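You operate a simulated robot arm through the tools that you are given. There is no shell and no other tool.

You run a simulated robot arm. Do the job below in one go: nothing can be reset, and whatever is moved stays where it is left.

JOB
Press the glass flush into the steel sight ring.
Fine: ring into the nest, slide in, one pull of the lever, fingers clear of the ram; lever up before the slide comes out. Where these are worked on the way, their far stop is far enough and under half their travel is too little: press slide.

Only the result counts: the job must be done as asked and must still hold three seconds after the hand-in. Knocking over, shifting, dropping, spilling or breaking anything else fails it.

ROBOT AND FRAMES
A 7-joint arm with a two-finger parallel gripper, fixed in place. Base frame: the origin is at the foot of the arm, x ahead of it, y to its left, z up; the work surface is at about z = 850. Readings come in mm, degrees, newtons and seconds.
With the tool pointing down near the work surface it reaches from about 240 to 680 mm from the base axis. Its first joint turns from -66.0 to 66.0 degrees. Payload 2.4 kg.
The TCP is the grasp point between the finger pads, 30 mm short of the fingertips. In the tool frame z runs along the fingers and y along their closing line. Largest opening 94 mm; finger width 28, thickness 10; the body of the gripper, 50 by 96 mm, starts 55 mm behind the TCP.
Orientation is that of the tool frame in the base frame, as [roll, pitch, yaw] about the fixed x, y, z axes, in that order (R = Rz(yaw) Ry(pitch) Rx(roll)). With the fingers straight down and closing along the base's y, the tool's x points along the base's -x, its y along +y and its z along -z.

CONTROLS
- The arm moves only by the tool nudge_tool. Its argument "moves" is a list that holds one entry, the list of rows, each a list of 7 numbers: the opening, from 0 (shut) to 1 (fully open), then the shift along the tool's x, y, z in units of 200 mm (1.0 is 200 mm), then the turn, a rotation vector about the tool's x, y, z in units of 180 degrees (1.0 is 180 degrees). In form: [[[grip, tx, ty, tz, rx, ry, rz], ...]]. A call has 1 to 20 rows; each row is the pose to reach, as a shift and turn from the pose commanded when the call began, along the tool's axes at that moment. A call with a number of a shift or a turn outside -1 to 1 is refused whole. A row lasts 0.2 s, in which the tool goes at most 50 mm and 8.6 degrees; a call with a longer step from one row to the next is refused whole, and so is a gripper value outside its range. A pose out of reach is approached as far as the arm can. The call stops where the force on the tool passes 40 N (or 10 N more than at its start, if that is more) or the arm is blocked; 0.2 s more then pass. The fingers move at their own pace (about 153 mm/s each) and stop on an object; they squeeze with about 32 N. The grip force told is the motor's: it shows also when the fingers shut on nothing. Time passes only in rows, and 0.2 s behind the last, so rows that repeat a pose let the fingers close. It gives the time, the measured TCP pose, the force on the tool (base axes), the opening and the grip force at its end, in the units of the frame above (readings bear some noise), with the torque about the TCP (base axes, N m) and any sound that the robot's microphone picked up.
- Cameras (640 x 400 px; columns grow to the right, rows downward): "scene" is fixed at [53.1, 482.3, 1458.9]; the picture's right is [-0.62, -0.78, 0.00], its down [-0.34, 0.27, -0.90] and it looks along [0.71, -0.56, -0.43] (base axes); focal length 356 px, centre (320, 200). "wrist" rides on the gripper at [76, 14, -102] in the tool frame; the picture's right is [-0.18, 0.98, 0.00], its down [-0.75, -0.14, -0.64] and it looks along [-0.63, -0.12, 0.77] (tool axes); focal length 243 px, centre (320, 200). There is no depth. A picture from a camera that has moved, and an enlarged one, comes with that camera's place and axes in the base frame and with its lens.
- snapshot(camera): a new picture of that camera. No time passes.
- inspect(camera, box): a new picture of the part [left, top, right, bottom] of that camera's present view, enlarged. No time passes.
- close_job(): hands the job in; it is judged then, once.

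Places have to be worked out from the pictures, the camera data and where the tool is seen. Open the gripper and draw the arm clear of the work before you hand the job in, unless the task says otherwise.

The tools are called after "Request:" as name(argument=value, ...) on one line, values as JSON. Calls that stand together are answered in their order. nudge_tool: Moves the arm, as the interface text tells. Its arguments: {"type":"object","properties":{"moves":{"type":"array","items":{"type":"array","items":{"type":"array","items":{"type":"number"}}}}},"required":["moves"]} The other tools are called the same way: snapshot (camera) takes a picture; inspect (camera, box) takes an enlarged picture of a part of a camera's view; close_job () hands the job in.

At the start:

```text
time_s: 0.0
tool_pos: [385.4, -37.1, 1251.7]
tool_rot: [180.0, 0.1, 180.0]
wrist_force: [0.2, 0.6, 0.1]
wrist_torque: [0.05, -0.04, 0.0]
finger_gap: 94.2
gripper_force: 0.0
```

scene: 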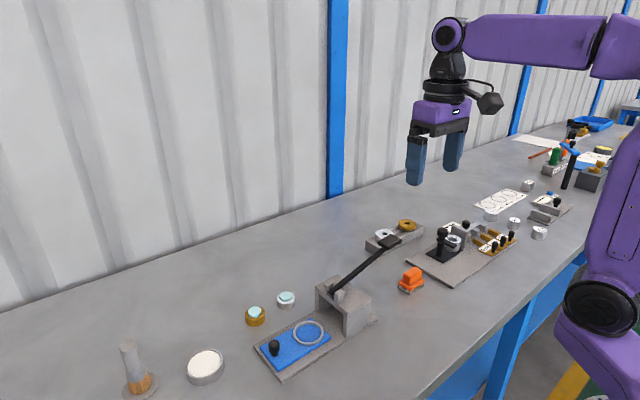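
wrist: 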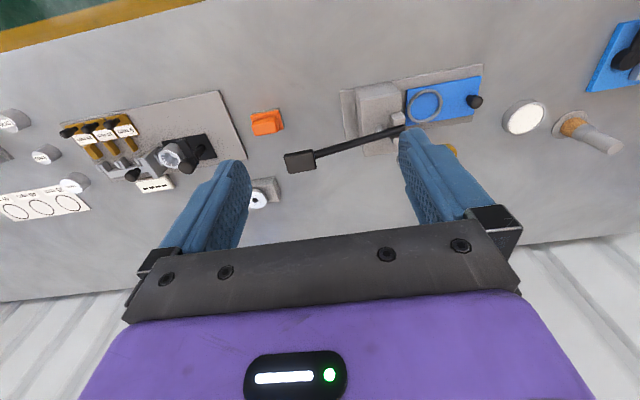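

The start pictures show a press with a blue slide, a lever, and two small rings with glass near it. I'll enlarge the work area to identify the parts.

Request:
inspect(camera="scene", box=[220, 240, 400, 390])

Request:
inspect(camera="scene", box=[360, 190, 560, 310])

Request:
inspect(camera="wrist", box=[320, 40, 640, 200])

Request:
inspect(camera="scene", box=[100, 270, 300, 400])

```text
2.67 times, centred on (310, 315) of scene
camera zoom: at [53.1, 482.3, 1458.9], right [-0.62, -0.78, 0.0], down [-0.34, 0.27, -0.9], along [0.71, -0.56, -0.43], focal length 951 px, centre (347, -107)
```

zoom: 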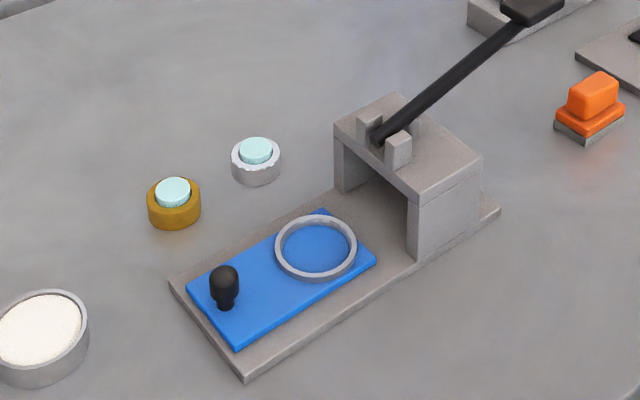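

```text
3.20 times, centred on (460, 250) of scene
camera zoom: at [53.1, 482.3, 1458.9], right [-0.62, -0.78, 0.0], down [-0.34, 0.27, -0.9], along [0.71, -0.56, -0.43], focal length 1141 px, centre (-128, 40)
```

zoom: 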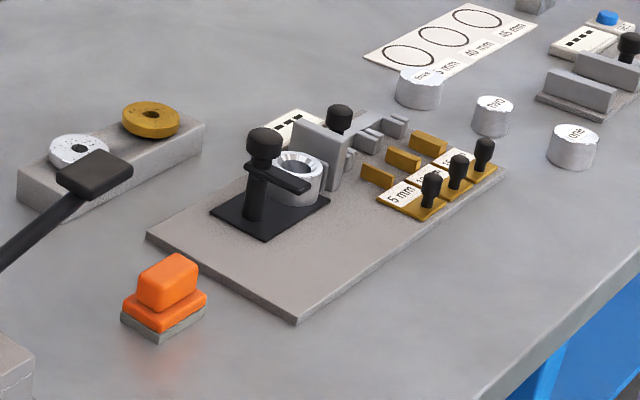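

```text
2.00 times, centred on (480, 120) of wrist
camera zoom: at [309.9, -21.9, 1354.4], right [0.18, 0.98, 0.0], down [0.75, -0.14, 0.64], along [0.63, -0.12, -0.77], focal length 485 px, centre (0, 360)
```

zoom: 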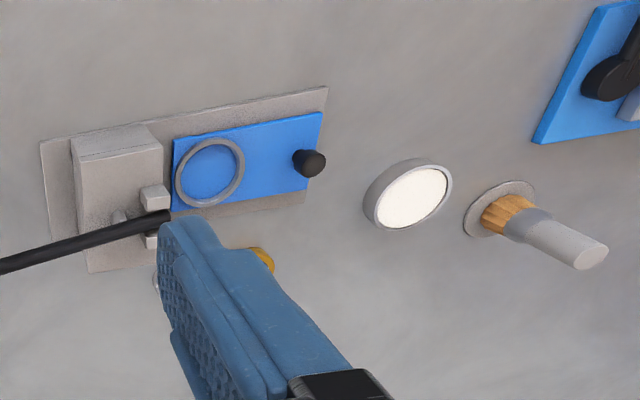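

```text
3.08 times, centred on (200, 335) of scene
camera zoom: at [53.1, 482.3, 1458.9], right [-0.62, -0.78, 0.0], down [-0.34, 0.27, -0.9], along [0.71, -0.56, -0.43], focal length 1097 px, centre (689, -215)
```

zoom: 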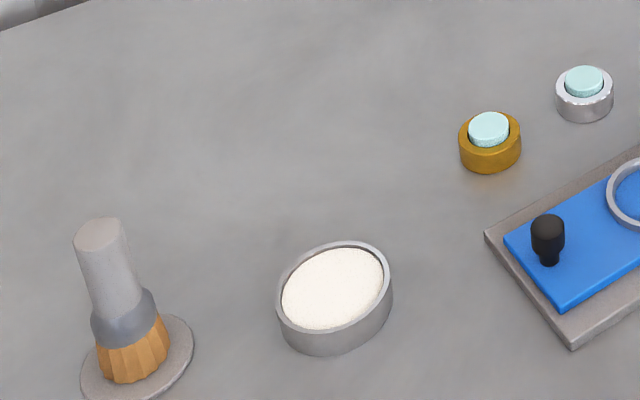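

The steel (silver) ring with its loose glass lies at about (639, 127) and the nest on the blue slide at about (521, 146). The slide's knob is near (523, 231), and the lever handle is near (520, -97, 991). I'll move closer, staying high, to look from the wrist camera.

Request:
nudge_tool(moves=[[[1, -0.03, 0.125, 0.125, 0, 0, 0], [1, -0.06, 0.25, 0.25, 0, 0, 0], [1, -0.095, 0.375, 0.375, 0, 0, 0], [1, -0.127, 0.5, 0.5, 0, 0, 0], [1, -0.16, 0.625, 0.625, 0, 0, 0], [1, -0.19, 0.75, 0.75, 0, 0, 0], [1, -0.22, 0.875, 0.875, 0, 0, 0], [1, -0.255, 1.0, 1.0, 0, 0, 0], [1, -0.255, 1.0, 1.0, 0, 0, 0]]])

```text
time_s: 2.0
tool_pos: [436.7, 163.1, 1051.6]
tool_rot: [-179.9, 0.0, -180.0]
wrist_force: [-0.4, 0.4, -0.2]
wrist_torque: [-0.03, 0.02, 0.01]
finger_gap: 94.1
gripper_force: 0.1
```

The arm reached (437, 163, 1052). I'll take a wrist picture to locate the ring, nest and press.

Request:
snapshot(camera="wrist")

Request:
inspect(camera="wrist", box=[220, 60, 420, 185])

Request:
snapshot(camera="scene")

```text
taken
camera wrist: at [361.3, 177.6, 1155.8], right [0.18, 0.98, 0.0], down [0.75, -0.14, 0.64], along [0.63, -0.12, -0.77], focal length 243 px, centre (320, 200)
```

wrist: 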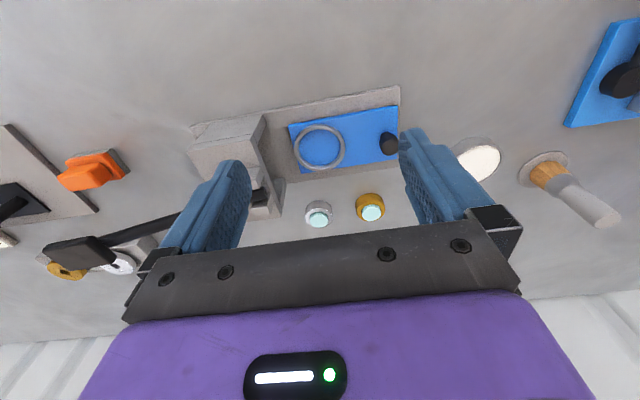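

```text
3.20 times, centred on (320, 122) of wrist
camera zoom: at [361.3, 177.6, 1155.8], right [0.18, 0.98, 0.0], down [0.75, -0.14, 0.64], along [0.63, -0.12, -0.77], focal length 776 px, centre (320, 448)
```

zoom: 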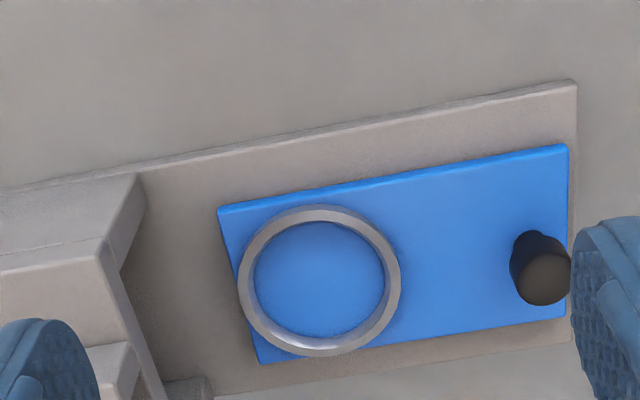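

```text
taken
```

scene: 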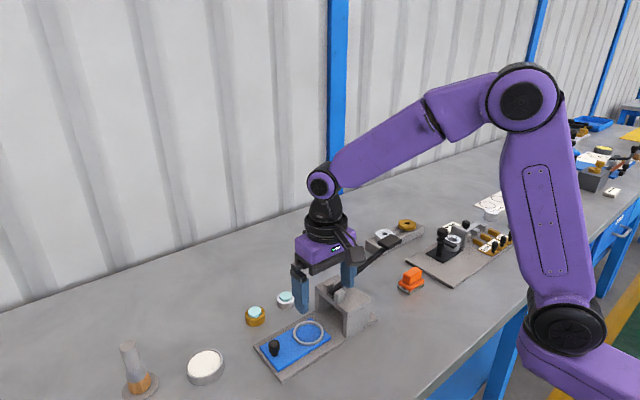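

From the two cameras I judge the nest to be at about (510, 150) and the steel ring at about (634, 125). I'll turn the tool 90° so the fingers close along base x, which suits the ring, the nest and the lever. At the same time I'll move above the steel ring, still high.

Request:
nudge_tool(moves=[[[1, -0.08, -0.015, 0.02, 0, 0, 0.0417], [1, -0.16, -0.03, 0.04, 0, 0, 0.0833], [1, -0.24, -0.045, 0.06, 0, 0, 0.125], [1, -0.33, -0.06, 0.08, 0, 0, 0.1667], [1, -0.41, -0.08, 0.1, 0, 0, 0.2083], [1, -0.49, -0.095, 0.125, 0, 0, 0.25], [1, -0.57, -0.11, 0.145, 0, 0, 0.2917], [1, -0.65, -0.125, 0.165, 0, 0, 0.3333], [1, -0.73, -0.14, 0.185, 0, 0, 0.375], [1, -0.82, -0.16, 0.21, 0, 0, 0.4167], [1, -0.9, -0.175, 0.23, 0, 0, 0.4583], [1, -0.985, -0.19, 0.25, 0, 0, 0.5], [1, -0.985, -0.19, 0.25, 0, 0, 0.5]]])

```text
time_s: 4.8
tool_pos: [632.8, 126.8, 1001.7]
tool_rot: [180.0, 0.0, 89.9]
wrist_force: [-0.9, -0.1, 0.6]
wrist_torque: [-0.02, -0.01, -0.04]
finger_gap: 93.8
gripper_force: 0.2
```

The tool is at (633, 127, 1002) with the fingers closing along x. I'll look through the wrist camera to see where the ring lies relative to the tool axis.

Request:
snapshot(camera="wrist")

Request:
inspect(camera="wrist", box=[240, 60, 400, 160])

```text
taken
camera wrist: at [648.6, 201.6, 1104.2], right [0.98, -0.19, 0.0], down [-0.14, -0.75, 0.64], along [-0.12, -0.63, -0.77], focal length 243 px, centre (320, 200)
```

wrist: 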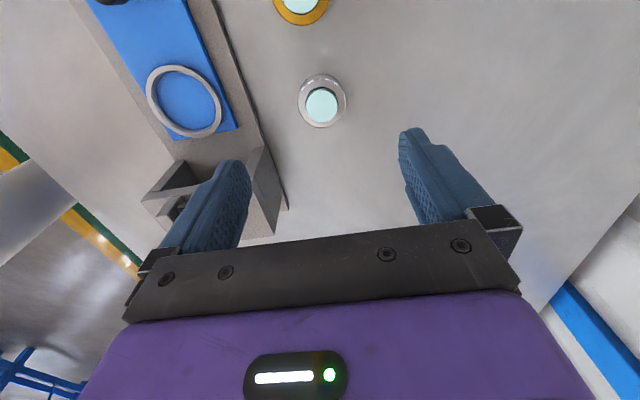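

```text
4.00 times, centred on (320, 110) of wrist
camera zoom: at [648.6, 201.6, 1104.2], right [0.98, -0.19, 0.0], down [-0.14, -0.75, 0.64], along [-0.12, -0.63, -0.77], focal length 970 px, centre (320, 560)
```

zoom: 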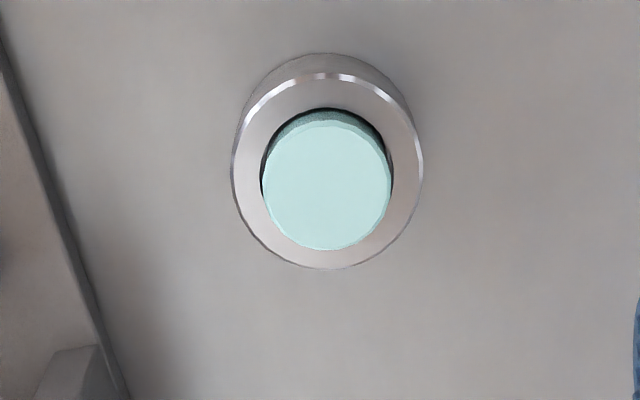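

The ring's top is at about (636.5, 125.5, 868), it is about 45 mm across and 18 mm high, and the glass stands proud of it. Before gripping, I'll check the wall height of the nest so I can choose the grip height.

Request:
inspect(camera="wrist", box=[120, 40, 280, 140])

Request:
inspect(camera="scene", box=[250, 270, 370, 345])

Request:
inspect(camera="wrist", box=[120, 120, 300, 250])

```text
4.00 times, centred on (200, 90) of wrist
camera zoom: at [648.6, 201.6, 1104.2], right [0.98, -0.19, 0.0], down [-0.14, -0.75, 0.64], along [-0.12, -0.63, -0.77], focal length 970 px, centre (800, 640)
```

zoom: 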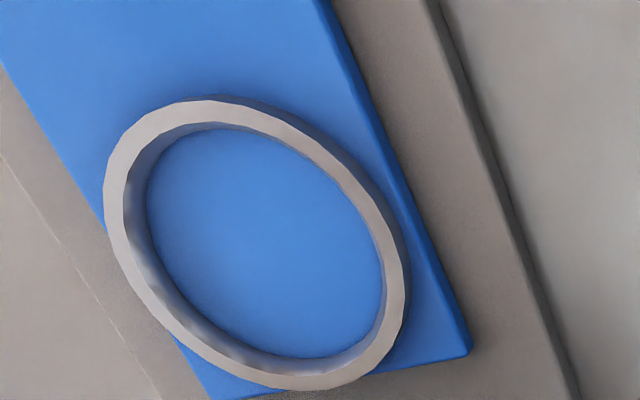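

```text
5.33 times, centred on (310, 308) of scene
camera zoom: at [53.1, 482.3, 1458.9], right [-0.62, -0.78, 0.0], down [-0.34, 0.27, -0.9], along [0.71, -0.56, -0.43], focal length 1901 px, centre (373, -373)
```

zoom: 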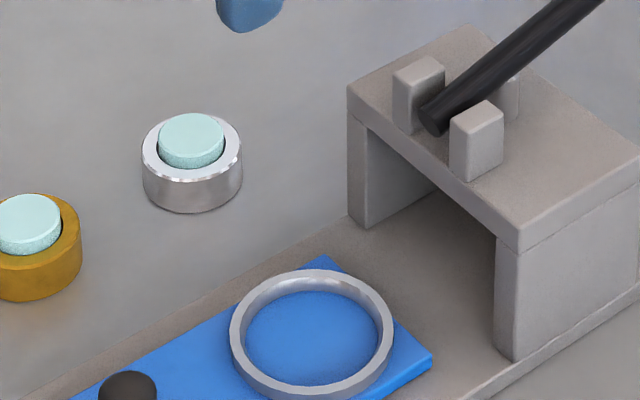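

```text
3.08 times, centred on (210, 185) of wrist
camera zoom: at [648.6, 201.6, 1104.2], right [0.98, -0.19, 0.0], down [-0.14, -0.75, 0.64], along [-0.12, -0.63, -0.77], focal length 746 px, centre (658, 246)
```

zoom: 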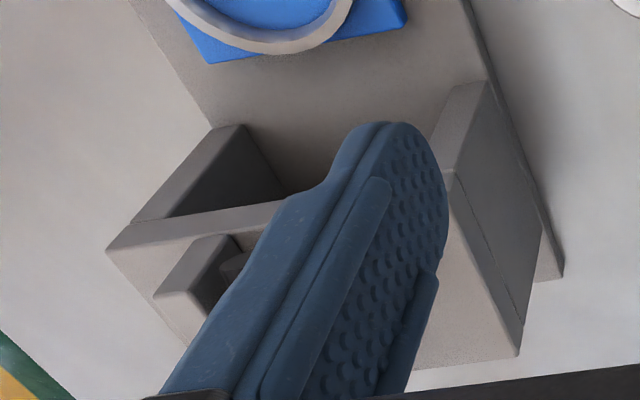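

I need a finer look at the nest wall's thickness and height.

Request:
inspect(camera="wrist", box=[140, 55, 240, 140])

Request:
inspect(camera="scene", box=[285, 312, 335, 350])

```text
4.71 times, centred on (190, 98) of wrist
camera zoom: at [648.6, 201.6, 1104.2], right [0.98, -0.19, 0.0], down [-0.14, -0.75, 0.64], along [-0.12, -0.63, -0.77], focal length 1142 px, centre (932, 682)
```

zoom: 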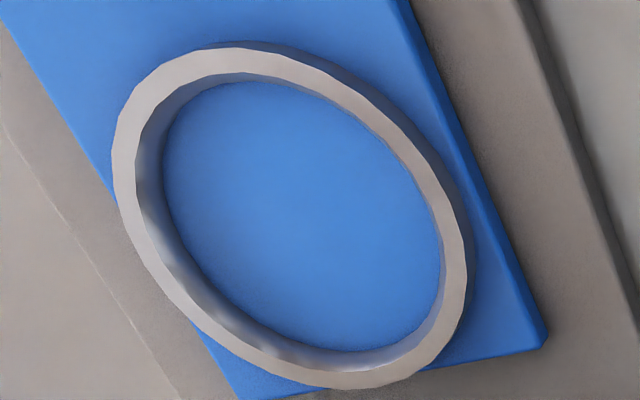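

```text
10.53 times, centred on (310, 331) of scene
camera zoom: at [53.1, 482.3, 1458.9], right [-0.62, -0.78, 0.0], down [-0.34, 0.27, -0.9], along [0.71, -0.56, -0.43], focal length 3752 px, centre (425, -1179)
```

zoom: 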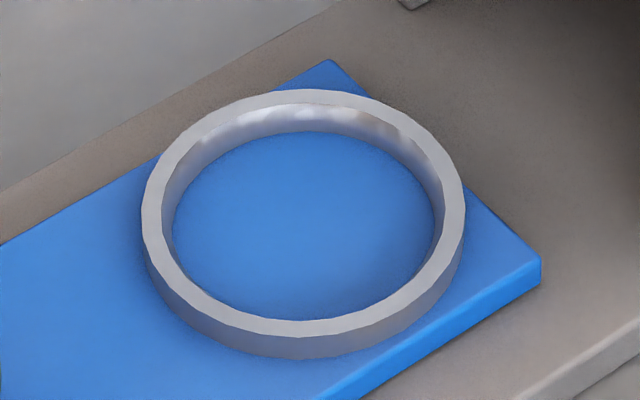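

The nest wall is about 6–7 mm high and about 57 mm across inside, so I must grip the ring by its upper 10 mm. I'll centre the tool over the ring and come down to z about 930, then check the alignment.

Request:
nudge_tool(moves=[[[0.85, -0.0065, 0.014, 0.09, 0, 0, 0], [0.85, -0.0065, 0.014, 0.18, 0, 0, 0], [0.85, -0.0065, 0.014, 0.27, 0, 0, 0], [0.85, -0.0065, 0.014, 0.36, 0, 0, 0], [0.85, -0.0065, 0.014, 0.36, 0, 0, 0], [0.85, -0.0065, 0.014, 0.36, 0, 0, 0]]])

```text
time_s: 6.2
tool_pos: [638.0, 125.9, 929.3]
tool_rot: [180.0, 0.0, 89.9]
wrist_force: [0.0, -1.1, 0.2]
wrist_torque: [0.0, 0.0, -0.01]
finger_gap: 79.8
gripper_force: 0.1
```

The tool is at about (636, 126, 929). I'll look at the ring between the fingers from here.

Request:
snapshot(camera="wrist")

Request:
inspect(camera="wrist", box=[220, 80, 420, 205])

Request:
inspect(camera="scene", box=[230, 220, 390, 320])

```text
taken
camera wrist: at [652.0, 201.2, 1032.3], right [0.98, -0.18, 0.0], down [-0.14, -0.75, 0.64], along [-0.12, -0.63, -0.77], focal length 243 px, centre (320, 200)
```

wrist: 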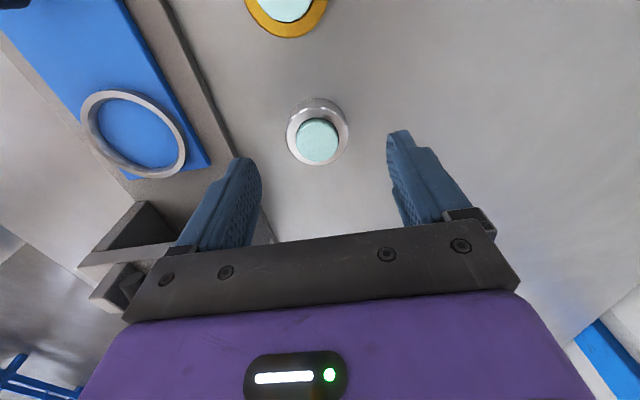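

```text
3.20 times, centred on (320, 142) of wrist
camera zoom: at [652.0, 201.2, 1032.3], right [0.98, -0.18, 0.0], down [-0.14, -0.75, 0.64], along [-0.12, -0.63, -0.77], focal length 776 px, centre (320, 384)
```

zoom: 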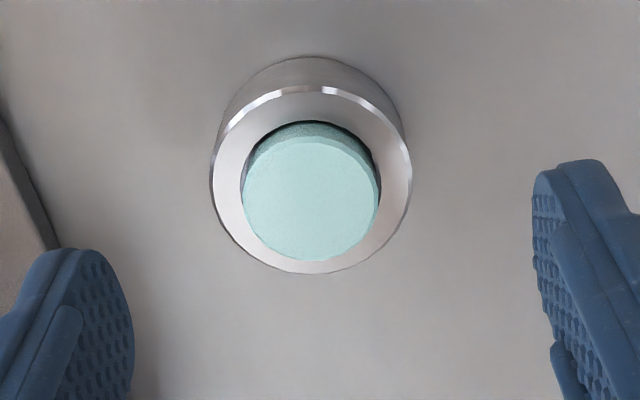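

```text
4.00 times, centred on (310, 270) of scene
camera zoom: at [53.1, 482.4, 1458.9], right [-0.62, -0.78, 0.0], down [-0.34, 0.27, -0.9], along [0.71, -0.56, -0.43], focal length 1426 px, centre (360, -80)
```

zoom: 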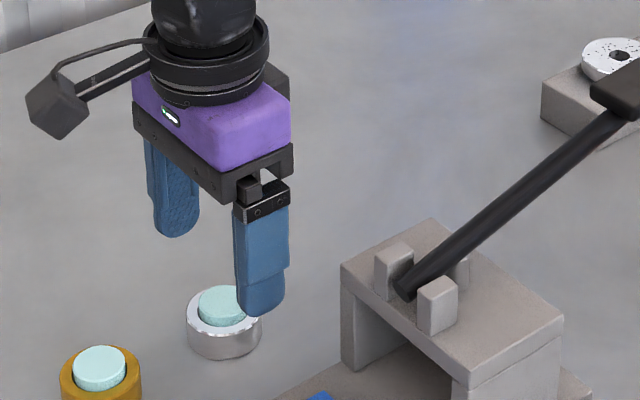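

The ring lies about 2 mm to the −x side of the tool axis and is in line in y. I'll correct that, come down to z about 888 so the tips sit 8 mm above the table, and check again before closing.

Request:
nudge_tool(moves=[[[0.75, 0, -0.01, 0.05, 0, 0, 0], [0.75, 0, -0.01, 0.1, 0, 0, 0], [0.75, 0, -0.01, 0.15, 0, 0, 0], [0.75, 0, -0.01, 0.19, 0, 0, 0], [0.75, 0, -0.01, 0.2075, 0, 0, 0], [0.75, 0, -0.01, 0.2075, 0, 0, 0]]])

Request:
snapshot(camera="wrist")

Request:
inspect(camera="scene", box=[230, 240, 350, 315])

```text
time_s: 7.6
tool_pos: [634.5, 126.0, 887.2]
tool_rot: [179.9, 0.0, 90.0]
wrist_force: [0.2, 0.0, -0.8]
wrist_torque: [0.03, -0.01, -0.03]
finger_gap: 70.4
gripper_force: 0.1
```

```text
taken
camera wrist: at [649.3, 201.9, 989.8], right [0.98, -0.18, 0.0], down [-0.14, -0.75, 0.64], along [-0.12, -0.63, -0.77], focal length 243 px, centre (320, 200)
```

wrist: 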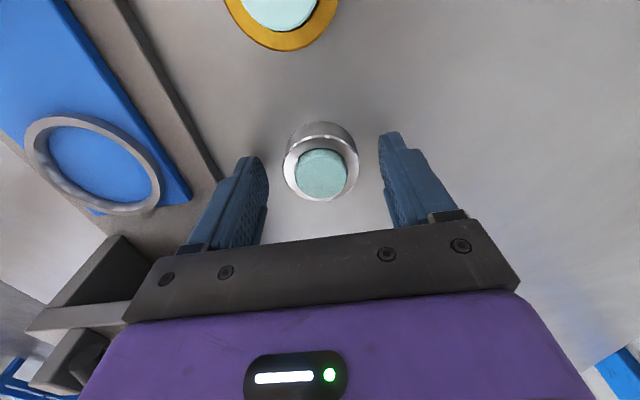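

```text
5.33 times, centred on (290, 278) of scene
camera zoom: at [53.1, 482.3, 1458.9], right [-0.62, -0.78, 0.0], down [-0.34, 0.27, -0.9], along [0.71, -0.56, -0.43], focal length 1901 px, centre (480, -213)
```

zoom: 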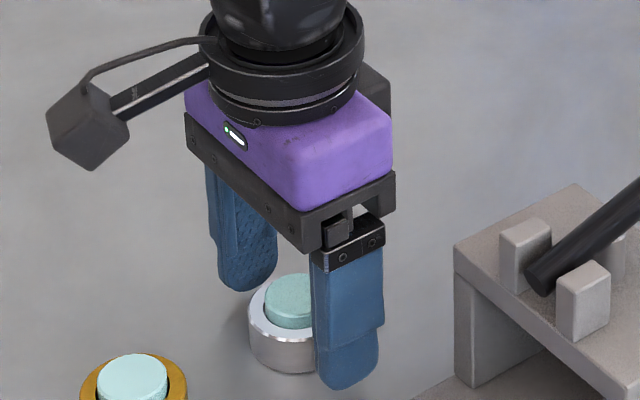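

The ring sits centred between the fingers to within about 1 mm. I'll close gently in steps, then squeeze.

Request:
nudge_tool(moves=[[[0.62, 0, 0, 0, 0, 0, 0], [0.55, 0, 0, 0, 0, 0, 0], [0.52, 0, 0, 0, 0, 0, 0], [0.5, 0, 0, 0, 0, 0, 0], [0.49, 0, 0, 0, 0, 0, 0], [0.48, 0, 0, 0, 0, 0, 0], [0.47, 0, 0, 0, 0, 0, 0], [0.46, 0, 0, 0, 0, 0, 0], [0.44, 0, 0, 0, 0, 0, 0], [0.4, 0, 0, 0, 0, 0, 0], [0.4, 0, 0, 0, 0, 0, 0]]])

Request:
snapshot(camera="wrist")

```text
time_s: 10.0
tool_pos: [634.6, 125.3, 886.6]
tool_rot: [-179.9, 0.1, 89.9]
wrist_force: [-0.1, 0.8, 2.9]
wrist_torque: [0.02, 0.07, -0.01]
finger_gap: 44.9
gripper_force: 32.0
```

```text
taken
camera wrist: at [649.3, 201.7, 990.0], right [0.98, -0.18, 0.0], down [-0.14, -0.75, 0.64], along [-0.12, -0.63, -0.77], focal length 243 px, centre (320, 200)
```

wrist: 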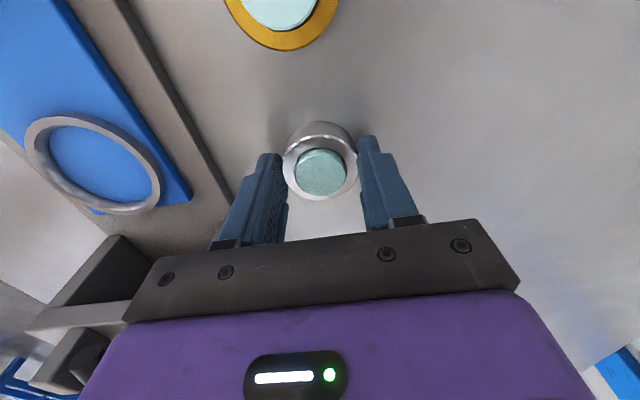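

The ring is held at 44.9 mm with 32 N and the glass still sits in it. I'll lift gently by 50 mm.

Request:
nudge_tool(moves=[[[0.4, 0, 0, -0.02, 0, 0, 0], [0.4, 0, 0, -0.05, 0, 0, 0], [0.4, 0, 0, -0.1, 0, 0, 0], [0.4, 0, 0, -0.15, 0, 0, 0], [0.4, 0, 0, -0.2, 0, 0, 0], [0.4, 0, 0, -0.24, 0, 0, 0], [0.4, 0, 0, -0.25, 0, 0, 0], [0.4, 0, 0, -0.25, 0, 0, 0]]])

Request:
snapshot(camera="wrist")

Request:
inspect(camera="scene", box=[230, 230, 350, 305])

```text
time_s: 11.8
tool_pos: [635.0, 125.9, 937.7]
tool_rot: [-179.9, -0.1, 90.0]
wrist_force: [-0.4, 0.2, -1.2]
wrist_torque: [0.02, -0.05, -0.03]
finger_gap: 45.1
gripper_force: 31.9
```

```text
taken
camera wrist: at [648.9, 200.8, 1040.7], right [0.98, -0.18, 0.0], down [-0.14, -0.75, 0.64], along [-0.12, -0.63, -0.77], focal length 243 px, centre (320, 200)
```

wrist: 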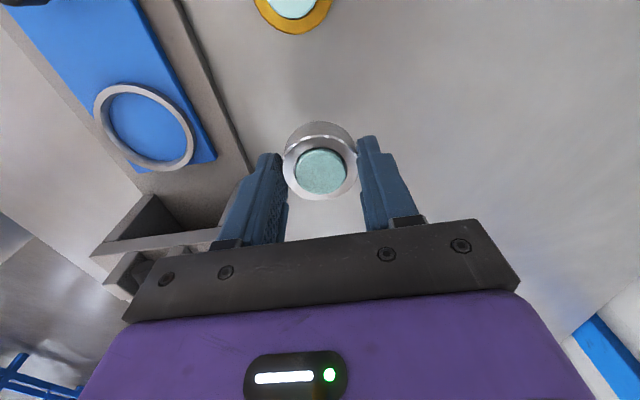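

```text
5.33 times, centred on (290, 268) of scene
camera zoom: at [53.1, 482.4, 1458.9], right [-0.62, -0.78, 0.0], down [-0.34, 0.27, -0.9], along [0.71, -0.56, -0.43], focal length 1901 px, centre (480, -160)
```

zoom: 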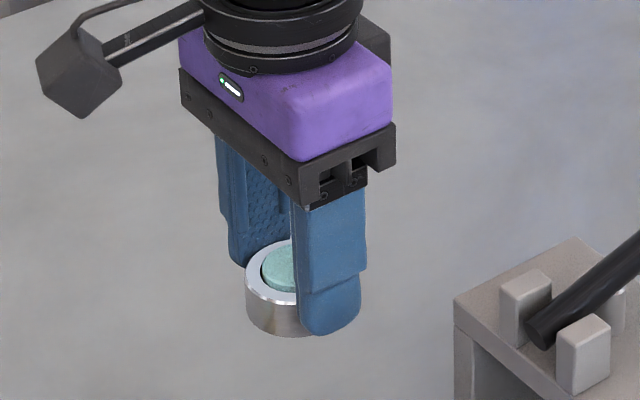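

The ring is lifted with the glass in place. Combining views, I put the nest centre at about (509, 151) with its rim near z 870. I'll carry the ring there, first in +y away from the press and then in −x, staying at this height.

Request:
nudge_tool(moves=[[[0.4, 0.03, 0, 0, 0, 0, 0], [0.4, 0.07, -0.02, 0, 0, 0, 0], [0.4, 0.11, -0.06, 0, 0, 0, 0], [0.4, 0.1285, -0.11, 0, 0, 0, 0], [0.4, 0.1285, -0.17, 0, 0, 0, 0], [0.4, 0.1285, -0.24, 0, 0, 0, 0], [0.4, 0.1285, -0.31, 0, 0, 0, 0], [0.4, 0.1285, -0.38, 0, 0, 0, 0], [0.4, 0.1285, -0.45, 0, 0, 0, 0], [0.4, 0.1285, -0.52, 0, 0, 0, 0], [0.4, 0.1285, -0.58, 0, 0, 0, 0], [0.4, 0.1285, -0.615, 0, 0, 0, 0], [0.4, 0.1285, -0.628, 0, 0, 0, 0], [0.4, 0.1285, -0.628, 0, 0, 0, 0], [0.4, 0.1285, -0.628, 0, 0, 0, 0]]])

Request:
snapshot(camera="wrist")

Request:
inspect(camera="wrist", box=[240, 60, 400, 220])

Request:
inspect(camera="scene", box=[230, 250, 390, 370])

```text
time_s: 15.0
tool_pos: [508.9, 151.5, 938.7]
tool_rot: [-180.0, -0.1, 90.0]
wrist_force: [0.8, -0.6, -2.5]
wrist_torque: [0.0, -0.03, -0.01]
finger_gap: 44.9
gripper_force: 32.4
```

```text
taken
camera wrist: at [523.3, 226.3, 1040.9], right [0.98, -0.18, 0.0], down [-0.14, -0.75, 0.64], along [-0.12, -0.63, -0.77], focal length 243 px, centre (320, 200)
```

wrist: 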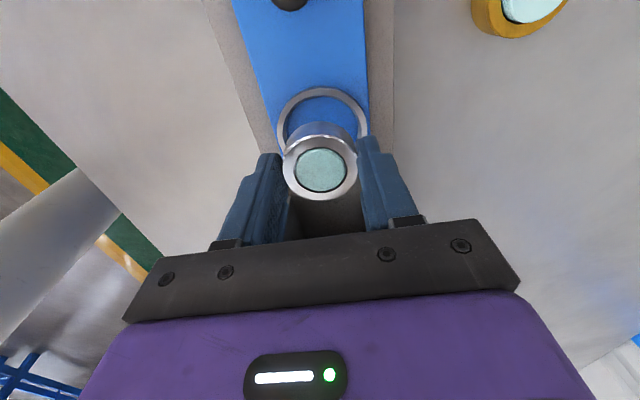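

```text
2.50 times, centred on (320, 140) of wrist
camera zoom: at [523.3, 226.3, 1040.9], right [0.98, -0.18, 0.0], down [-0.14, -0.75, 0.64], along [-0.12, -0.63, -0.77], focal length 606 px, centre (320, 350)
```

zoom: 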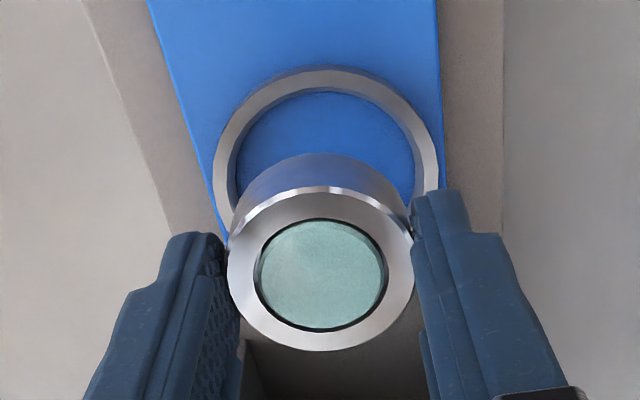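

```text
3.33 times, centred on (310, 310) of scene
camera zoom: at [53.1, 482.4, 1458.9], right [-0.62, -0.78, 0.0], down [-0.34, 0.27, -0.9], along [0.71, -0.56, -0.43], focal length 1188 px, centre (353, -167)
```

zoom: 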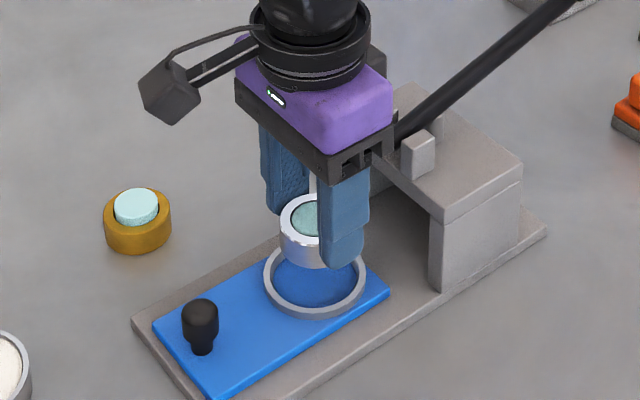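

The nest centre is about 1.8 mm to the +x side of the held ring, and it is in line in y. I'll correct that and lower by 32 mm, which should leave the ring just above the nest floor.

Request:
nudge_tool(moves=[[[0.4, 0, 0.009, 0.02, 0, 0, 0], [0.4, 0, 0.009, 0.05, 0, 0, 0], [0.4, 0, 0.009, 0.08, 0, 0, 0], [0.4, 0, 0.009, 0.11, 0, 0, 0], [0.4, 0, 0.009, 0.135, 0, 0, 0], [0.4, 0, 0.009, 0.15, 0, 0, 0], [0.4, 0, 0.009, 0.16, 0, 0, 0], [0.4, 0, 0.009, 0.16, 0, 0, 0]]])

Request:
snapshot(camera="wrist")

Request:
inspect(camera="wrist", box=[240, 80, 400, 220])

Request:
inspect(camera="scene", box=[270, 290, 350, 350])

```text
time_s: 16.8
tool_pos: [509.9, 151.0, 906.0]
tool_rot: [180.0, 0.0, 90.0]
wrist_force: [0.2, 0.1, -2.0]
wrist_torque: [0.01, 0.0, 0.01]
finger_gap: 44.8
gripper_force: 32.3
```

```text
taken
camera wrist: at [525.4, 226.8, 1009.1], right [0.98, -0.18, 0.0], down [-0.14, -0.75, 0.64], along [-0.12, -0.63, -0.77], focal length 243 px, centre (320, 200)
```

wrist: 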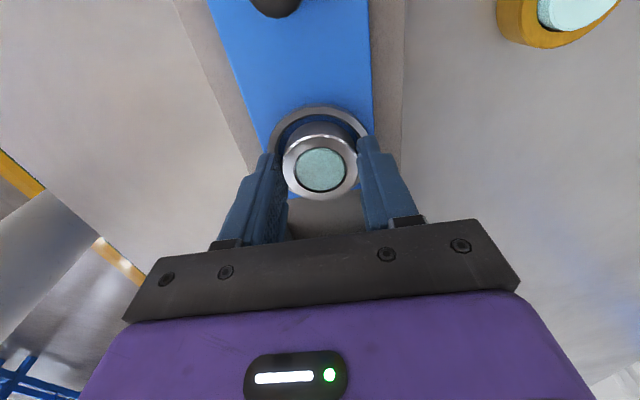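

```text
2.86 times, centred on (320, 150) of wrist
camera zoom: at [525.4, 226.8, 1009.1], right [0.98, -0.18, 0.0], down [-0.14, -0.75, 0.64], along [-0.12, -0.63, -0.77], focal length 693 px, centre (320, 343)
```

zoom: 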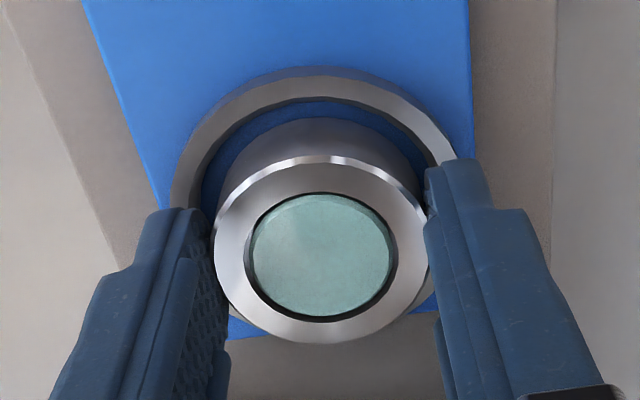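

```text
6.67 times, centred on (310, 320) of scene
camera zoom: at [53.1, 482.4, 1458.9], right [-0.62, -0.78, 0.0], down [-0.34, 0.27, -0.9], along [0.71, -0.56, -0.43], focal length 2377 px, centre (387, -600)
```

zoom: 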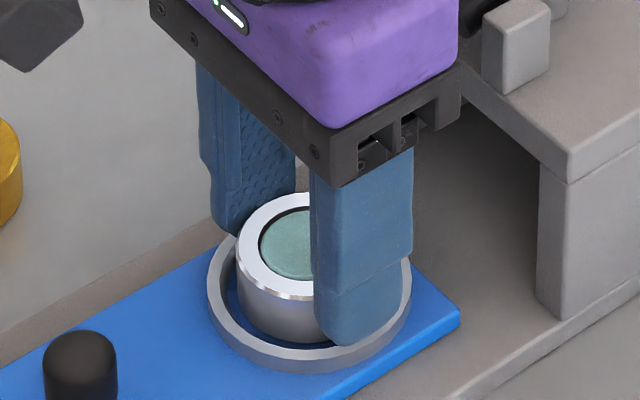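

The ring is inside the nest wall and centred. I'll lower it 3.5 mm more and then go in 1 mm steps, watching the force for touchdown.

Request:
nudge_tool(moves=[[[0.4, 0, 0, 0.008, 0, 0, 0], [0.4, 0, 0, 0.0175, 0, 0, 0], [0.4, 0, 0, 0.0175, 0, 0, 0]]])

Request:
inspect(camera="scene", box=[285, 305, 335, 345])

```text
time_s: 17.6
tool_pos: [510.8, 150.7, 903.8]
tool_rot: [179.9, 0.0, 90.0]
wrist_force: [-4.5, -1.9, 25.7]
wrist_torque: [-0.07, 0.61, 0.02]
finger_gap: 45.2
gripper_force: 32.1
```

```text
10.00 times, centred on (310, 325) of scene
camera zoom: at [52.5, 482.2, 1459.0], right [-0.62, -0.78, 0.0], down [-0.34, 0.27, -0.9], along [0.71, -0.56, -0.43], focal length 3565 px, centre (420, -1050)
```

zoom: 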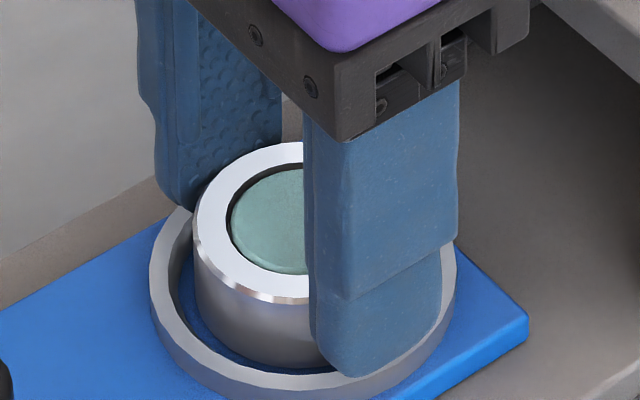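

Touchdown: 25.7 N upward at about 903.8. I'll ease up by about 1 mm to unload before releasing.

Request:
nudge_tool(moves=[[[0.4, 0, 0, -0.005, 0, 0, 0], [0.4, 0, 0, -0.005, 0, 0, 0]]])

Request:
inspect(camera="wrist", box=[240, 80, 400, 220])

```text
time_s: 18.2
tool_pos: [510.3, 151.3, 903.9]
tool_rot: [180.0, 0.0, 90.0]
wrist_force: [-2.3, 0.6, 20.1]
wrist_torque: [0.03, 0.44, 0.01]
finger_gap: 44.7
gripper_force: 31.7
```

```text
2.86 times, centred on (320, 150) of wrist
camera zoom: at [525.3, 226.7, 1006.9], right [0.98, -0.18, 0.0], down [-0.14, -0.75, 0.64], along [-0.12, -0.63, -0.77], focal length 693 px, centre (320, 343)
```

zoom: 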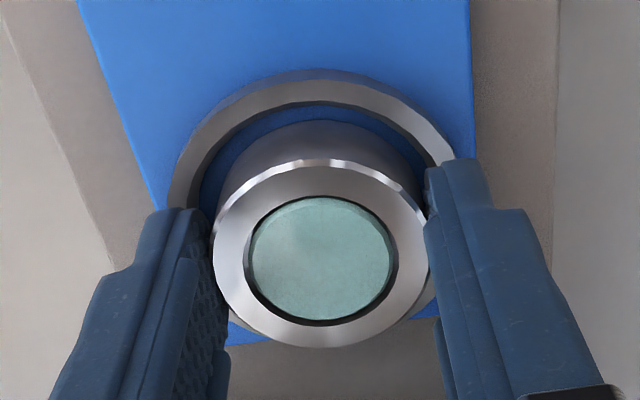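

It still reads 20 N, so I'll ease up another 1 mm.

Request:
nudge_tool(moves=[[[0.4, 0, 0, -0.004, 0, 0, 0], [0.4, 0, 0, -0.004, 0, 0, 0]]])

```text
time_s: 18.8
tool_pos: [510.4, 151.5, 904.9]
tool_rot: [-180.0, 0.0, 90.0]
wrist_force: [1.8, 0.8, 6.3]
wrist_torque: [0.04, 0.04, -0.02]
finger_gap: 44.7
gripper_force: 32.2
```

The force is down to about 6 N, so the ring rests on the nest floor. I'll ease up another 0.4 mm and open slowly in small steps.

Request:
nudge_tool(moves=[[[0.42, 0, 0, -0.002, 0, 0, 0], [0.46, 0, 0, -0.002, 0, 0, 0], [0.48, 0, 0, -0.002, 0, 0, 0], [0.49, 0, 0, -0.002, 0, 0, 0], [0.5, 0, 0, -0.002, 0, 0, 0], [0.52, 0, 0, -0.002, 0, 0, 0], [0.56, 0, 0, -0.002, 0, 0, 0], [0.62, 0, 0, -0.002, 0, 0, 0], [0.68, 0, 0, -0.002, 0, 0, 0], [0.68, 0, 0, -0.002, 0, 0, 0]]])

Request:
inspect(camera="wrist", box=[240, 80, 400, 220])

Request:
inspect(camera="scene", box=[270, 290, 350, 350])

```text
time_s: 21.0
tool_pos: [510.1, 151.3, 904.2]
tool_rot: [180.0, 0.0, 90.0]
wrist_force: [-0.4, 0.8, -0.9]
wrist_torque: [-0.01, 0.01, 0.0]
finger_gap: 63.9
gripper_force: 0.1
```

```text
2.86 times, centred on (320, 150) of wrist
camera zoom: at [524.9, 226.8, 1007.6], right [0.98, -0.18, 0.0], down [-0.14, -0.75, 0.64], along [-0.12, -0.63, -0.77], focal length 693 px, centre (320, 343)
```

zoom: 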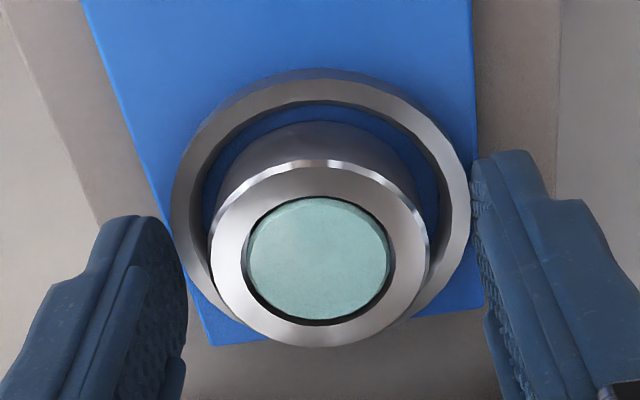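

```text
6.67 times, centred on (310, 320) of scene
camera zoom: at [53.1, 482.3, 1458.9], right [-0.62, -0.78, 0.0], down [-0.34, 0.27, -0.9], along [0.71, -0.56, -0.43], focal length 2377 px, centre (387, -600)
```

zoom: 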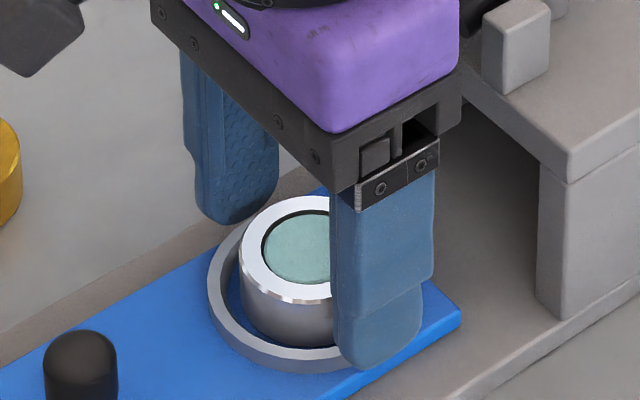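

The ring is standing free in the nest. I'll raise the tool straight up by 80 mm and then look at how the glass sits.

Request:
nudge_tool(moves=[[[0.7, 0, 0, -0.03, 0, 0, 0], [0.7, 0, 0, -0.1, 0, 0, 0], [0.7, 0, 0, -0.2, 0, 0, 0], [0.7, 0, 0, -0.3, 0, 0, 0], [0.7, 0, 0, -0.4, 0, 0, 0], [0.7, 0, 0, -0.4, 0, 0, 0]]])

Request:
inspect(camera="scene", box=[280, 300, 340, 345])

Request:
inspect(camera="wrist", box=[270, 70, 370, 150])

Request:
inspect(camera="scene", box=[235, 295, 275, 335])

```text
time_s: 22.4
tool_pos: [510.9, 150.8, 985.5]
tool_rot: [180.0, 0.1, 90.0]
wrist_force: [0.0, 0.5, -0.6]
wrist_torque: [-0.02, -0.01, 0.01]
finger_gap: 65.8
gripper_force: 0.2
```

```text
8.89 times, centred on (310, 322) of scene
camera zoom: at [53.1, 482.3, 1458.9], right [-0.62, -0.78, 0.0], down [-0.34, 0.27, -0.9], along [0.71, -0.56, -0.43], focal length 3169 px, centre (409, -889)
```

zoom: 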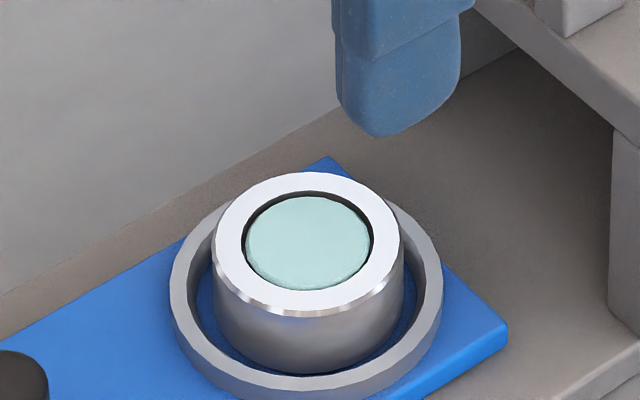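

```text
5.00 times, centred on (320, 110) of wrist
camera zoom: at [525.7, 226.5, 1087.8], right [0.98, -0.18, 0.0], down [-0.14, -0.75, 0.64], along [-0.12, -0.63, -0.77], focal length 1213 px, centre (320, 650)
```

zoom: 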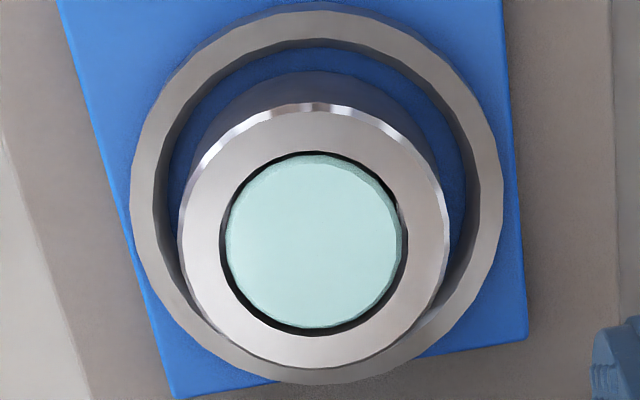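

```text
10.00 times, centred on (255, 315) of scene
camera zoom: at [53.1, 482.3, 1458.9], right [-0.62, -0.78, 0.0], down [-0.34, 0.27, -0.9], along [0.71, -0.56, -0.43], focal length 3565 px, centre (970, -950)
```

zoom: 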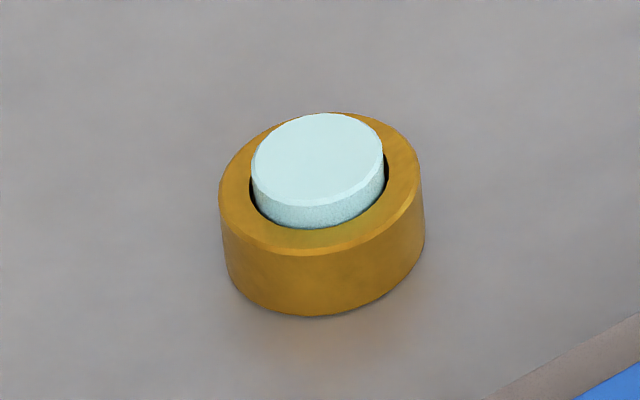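

The glass sits in the ring, standing slightly proud, and the ring is centred in the nest. I reckon the portal spans y 17–83, so the ram is near y 50. Next I'll look for the slide's knob.

Request:
snapshot(camera="wrist")

Request:
inspect(camera="scene", box=[250, 325, 310, 370])

```text
taken
camera wrist: at [525.7, 226.5, 1087.8], right [0.98, -0.18, 0.0], down [-0.14, -0.75, 0.64], along [-0.12, -0.63, -0.77], focal length 243 px, centre (320, 200)
```

wrist: 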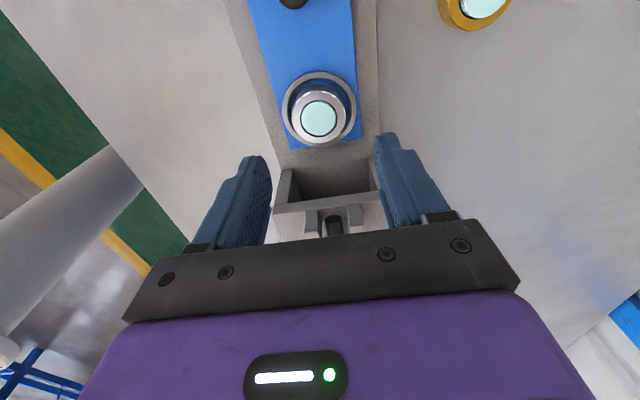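

```text
8.89 times, centred on (280, 348) of scene
camera zoom: at [53.1, 482.3, 1458.9], right [-0.62, -0.78, 0.0], down [-0.34, 0.27, -0.9], along [0.71, -0.56, -0.43], focal length 3169 px, centre (676, -1111)
```

zoom: 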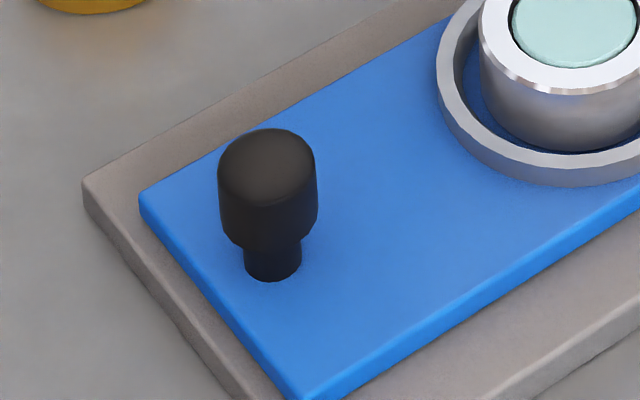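

The knob's head is about 23 mm across, with its top near z 902, at about (510, 236). I'll move above it and check.

Request:
nudge_tool(moves=[[[0.7, 0.1, 0, 0, 0, 0, 0], [0.7, 0.2, 0, 0, 0, 0, 0], [0.7, 0.3, 0, 0, 0, 0, 0], [0.7, 0.4, 0, 0, 0, 0, 0], [0.7, 0.4275, 0, 0, 0, 0, 0], [0.7, 0.4275, 0, 0, 0, 0, 0]]])

Request:
snapshot(camera="wrist")

Request:
inspect(camera="wrist", box=[240, 60, 400, 220])

```text
time_s: 23.8
tool_pos: [510.5, 236.4, 984.8]
tool_rot: [-180.0, -0.1, 89.9]
wrist_force: [0.3, 0.2, 0.2]
wrist_torque: [0.0, 0.0, -0.01]
finger_gap: 65.9
gripper_force: 0.0
```

```text
taken
camera wrist: at [525.4, 311.9, 1087.0], right [0.98, -0.18, 0.0], down [-0.14, -0.75, 0.64], along [-0.12, -0.63, -0.77], focal length 243 px, centre (320, 200)
```

wrist: 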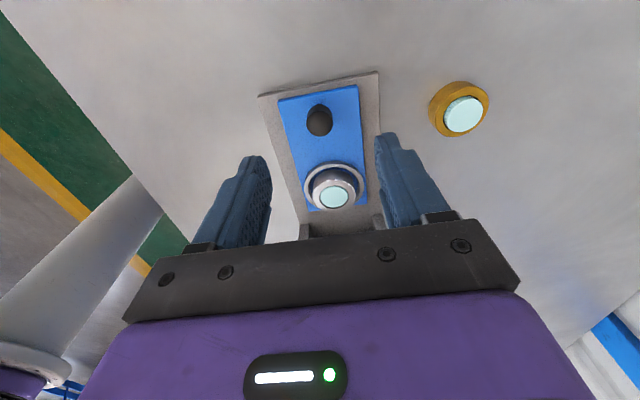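

```text
2.50 times, centred on (320, 140) of wrist
camera zoom: at [525.4, 311.9, 1087.0], right [0.98, -0.18, 0.0], down [-0.14, -0.75, 0.64], along [-0.12, -0.63, -0.77], focal length 606 px, centre (320, 350)
```

zoom: 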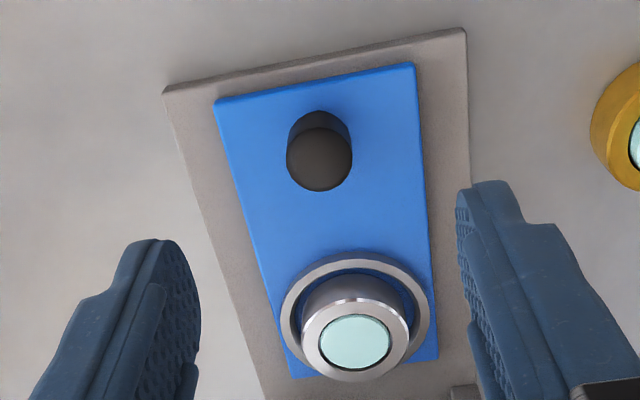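

The knob is right under the tool axis. I'll descend to z about 906 so the tips come well above the slide, then close softly on the knob.

Request:
nudge_tool(moves=[[[0.7, 0, 0, 0.1, 0, 0, 0], [0.7, 0, 0, 0.2, 0, 0, 0], [0.7, 0, 0, 0.3, 0, 0, 0], [0.7, 0, 0, 0.37, 0, 0, 0], [0.7, 0, 0, 0.395, 0, 0, 0], [0.6, 0, 0, 0.395, 0, 0, 0], [0.45, 0, 0, 0.395, 0, 0, 0], [0.35, 0, 0, 0.395, 0, 0, 0], [0.3, 0, 0, 0.395, 0, 0, 0], [0.27, 0, 0, 0.395, 0, 0, 0], [0.24, 0, 0, 0.395, 0, 0, 0], [0.21, 0, 0, 0.395, 0, 0, 0], [0.18, 0, 0, 0.395, 0, 0, 0], [0.18, 0, 0, 0.395, 0, 0, 0]]])

Request:
snapshot(camera="wrist")

Request:
inspect(camera="scene", box=[230, 290, 350, 380])

```text
time_s: 26.8
tool_pos: [510.6, 236.5, 905.6]
tool_rot: [-179.9, 0.1, 90.1]
wrist_force: [-6.4, -0.4, 1.8]
wrist_torque: [-0.14, -0.44, -0.04]
finger_gap: 20.9
gripper_force: 44.6
```

```text
taken
camera wrist: at [524.8, 312.4, 1007.9], right [0.98, -0.18, 0.0], down [-0.14, -0.75, 0.64], along [-0.12, -0.63, -0.77], focal length 243 px, centre (320, 200)
```

wrist: 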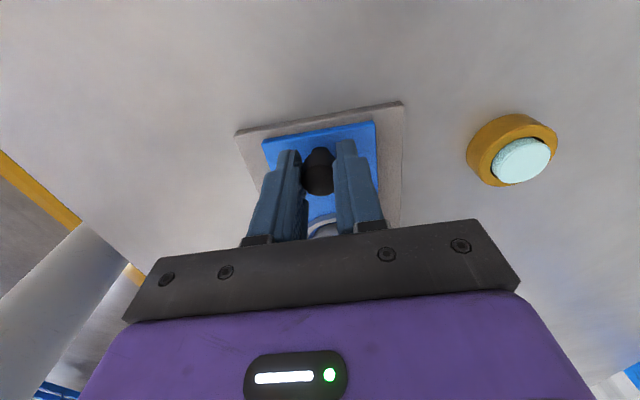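

```text
4.44 times, centred on (290, 335) of scene
camera zoom: at [52.8, 482.3, 1458.9], right [-0.62, -0.78, 0.0], down [-0.34, 0.27, -0.9], along [0.71, -0.56, -0.43], focal length 1584 px, centre (453, -400)
```

zoom: 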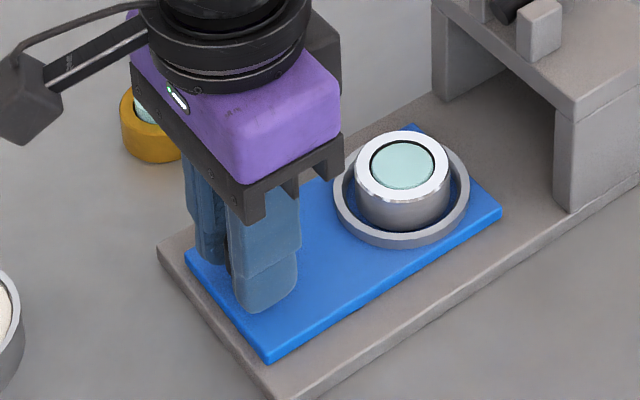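

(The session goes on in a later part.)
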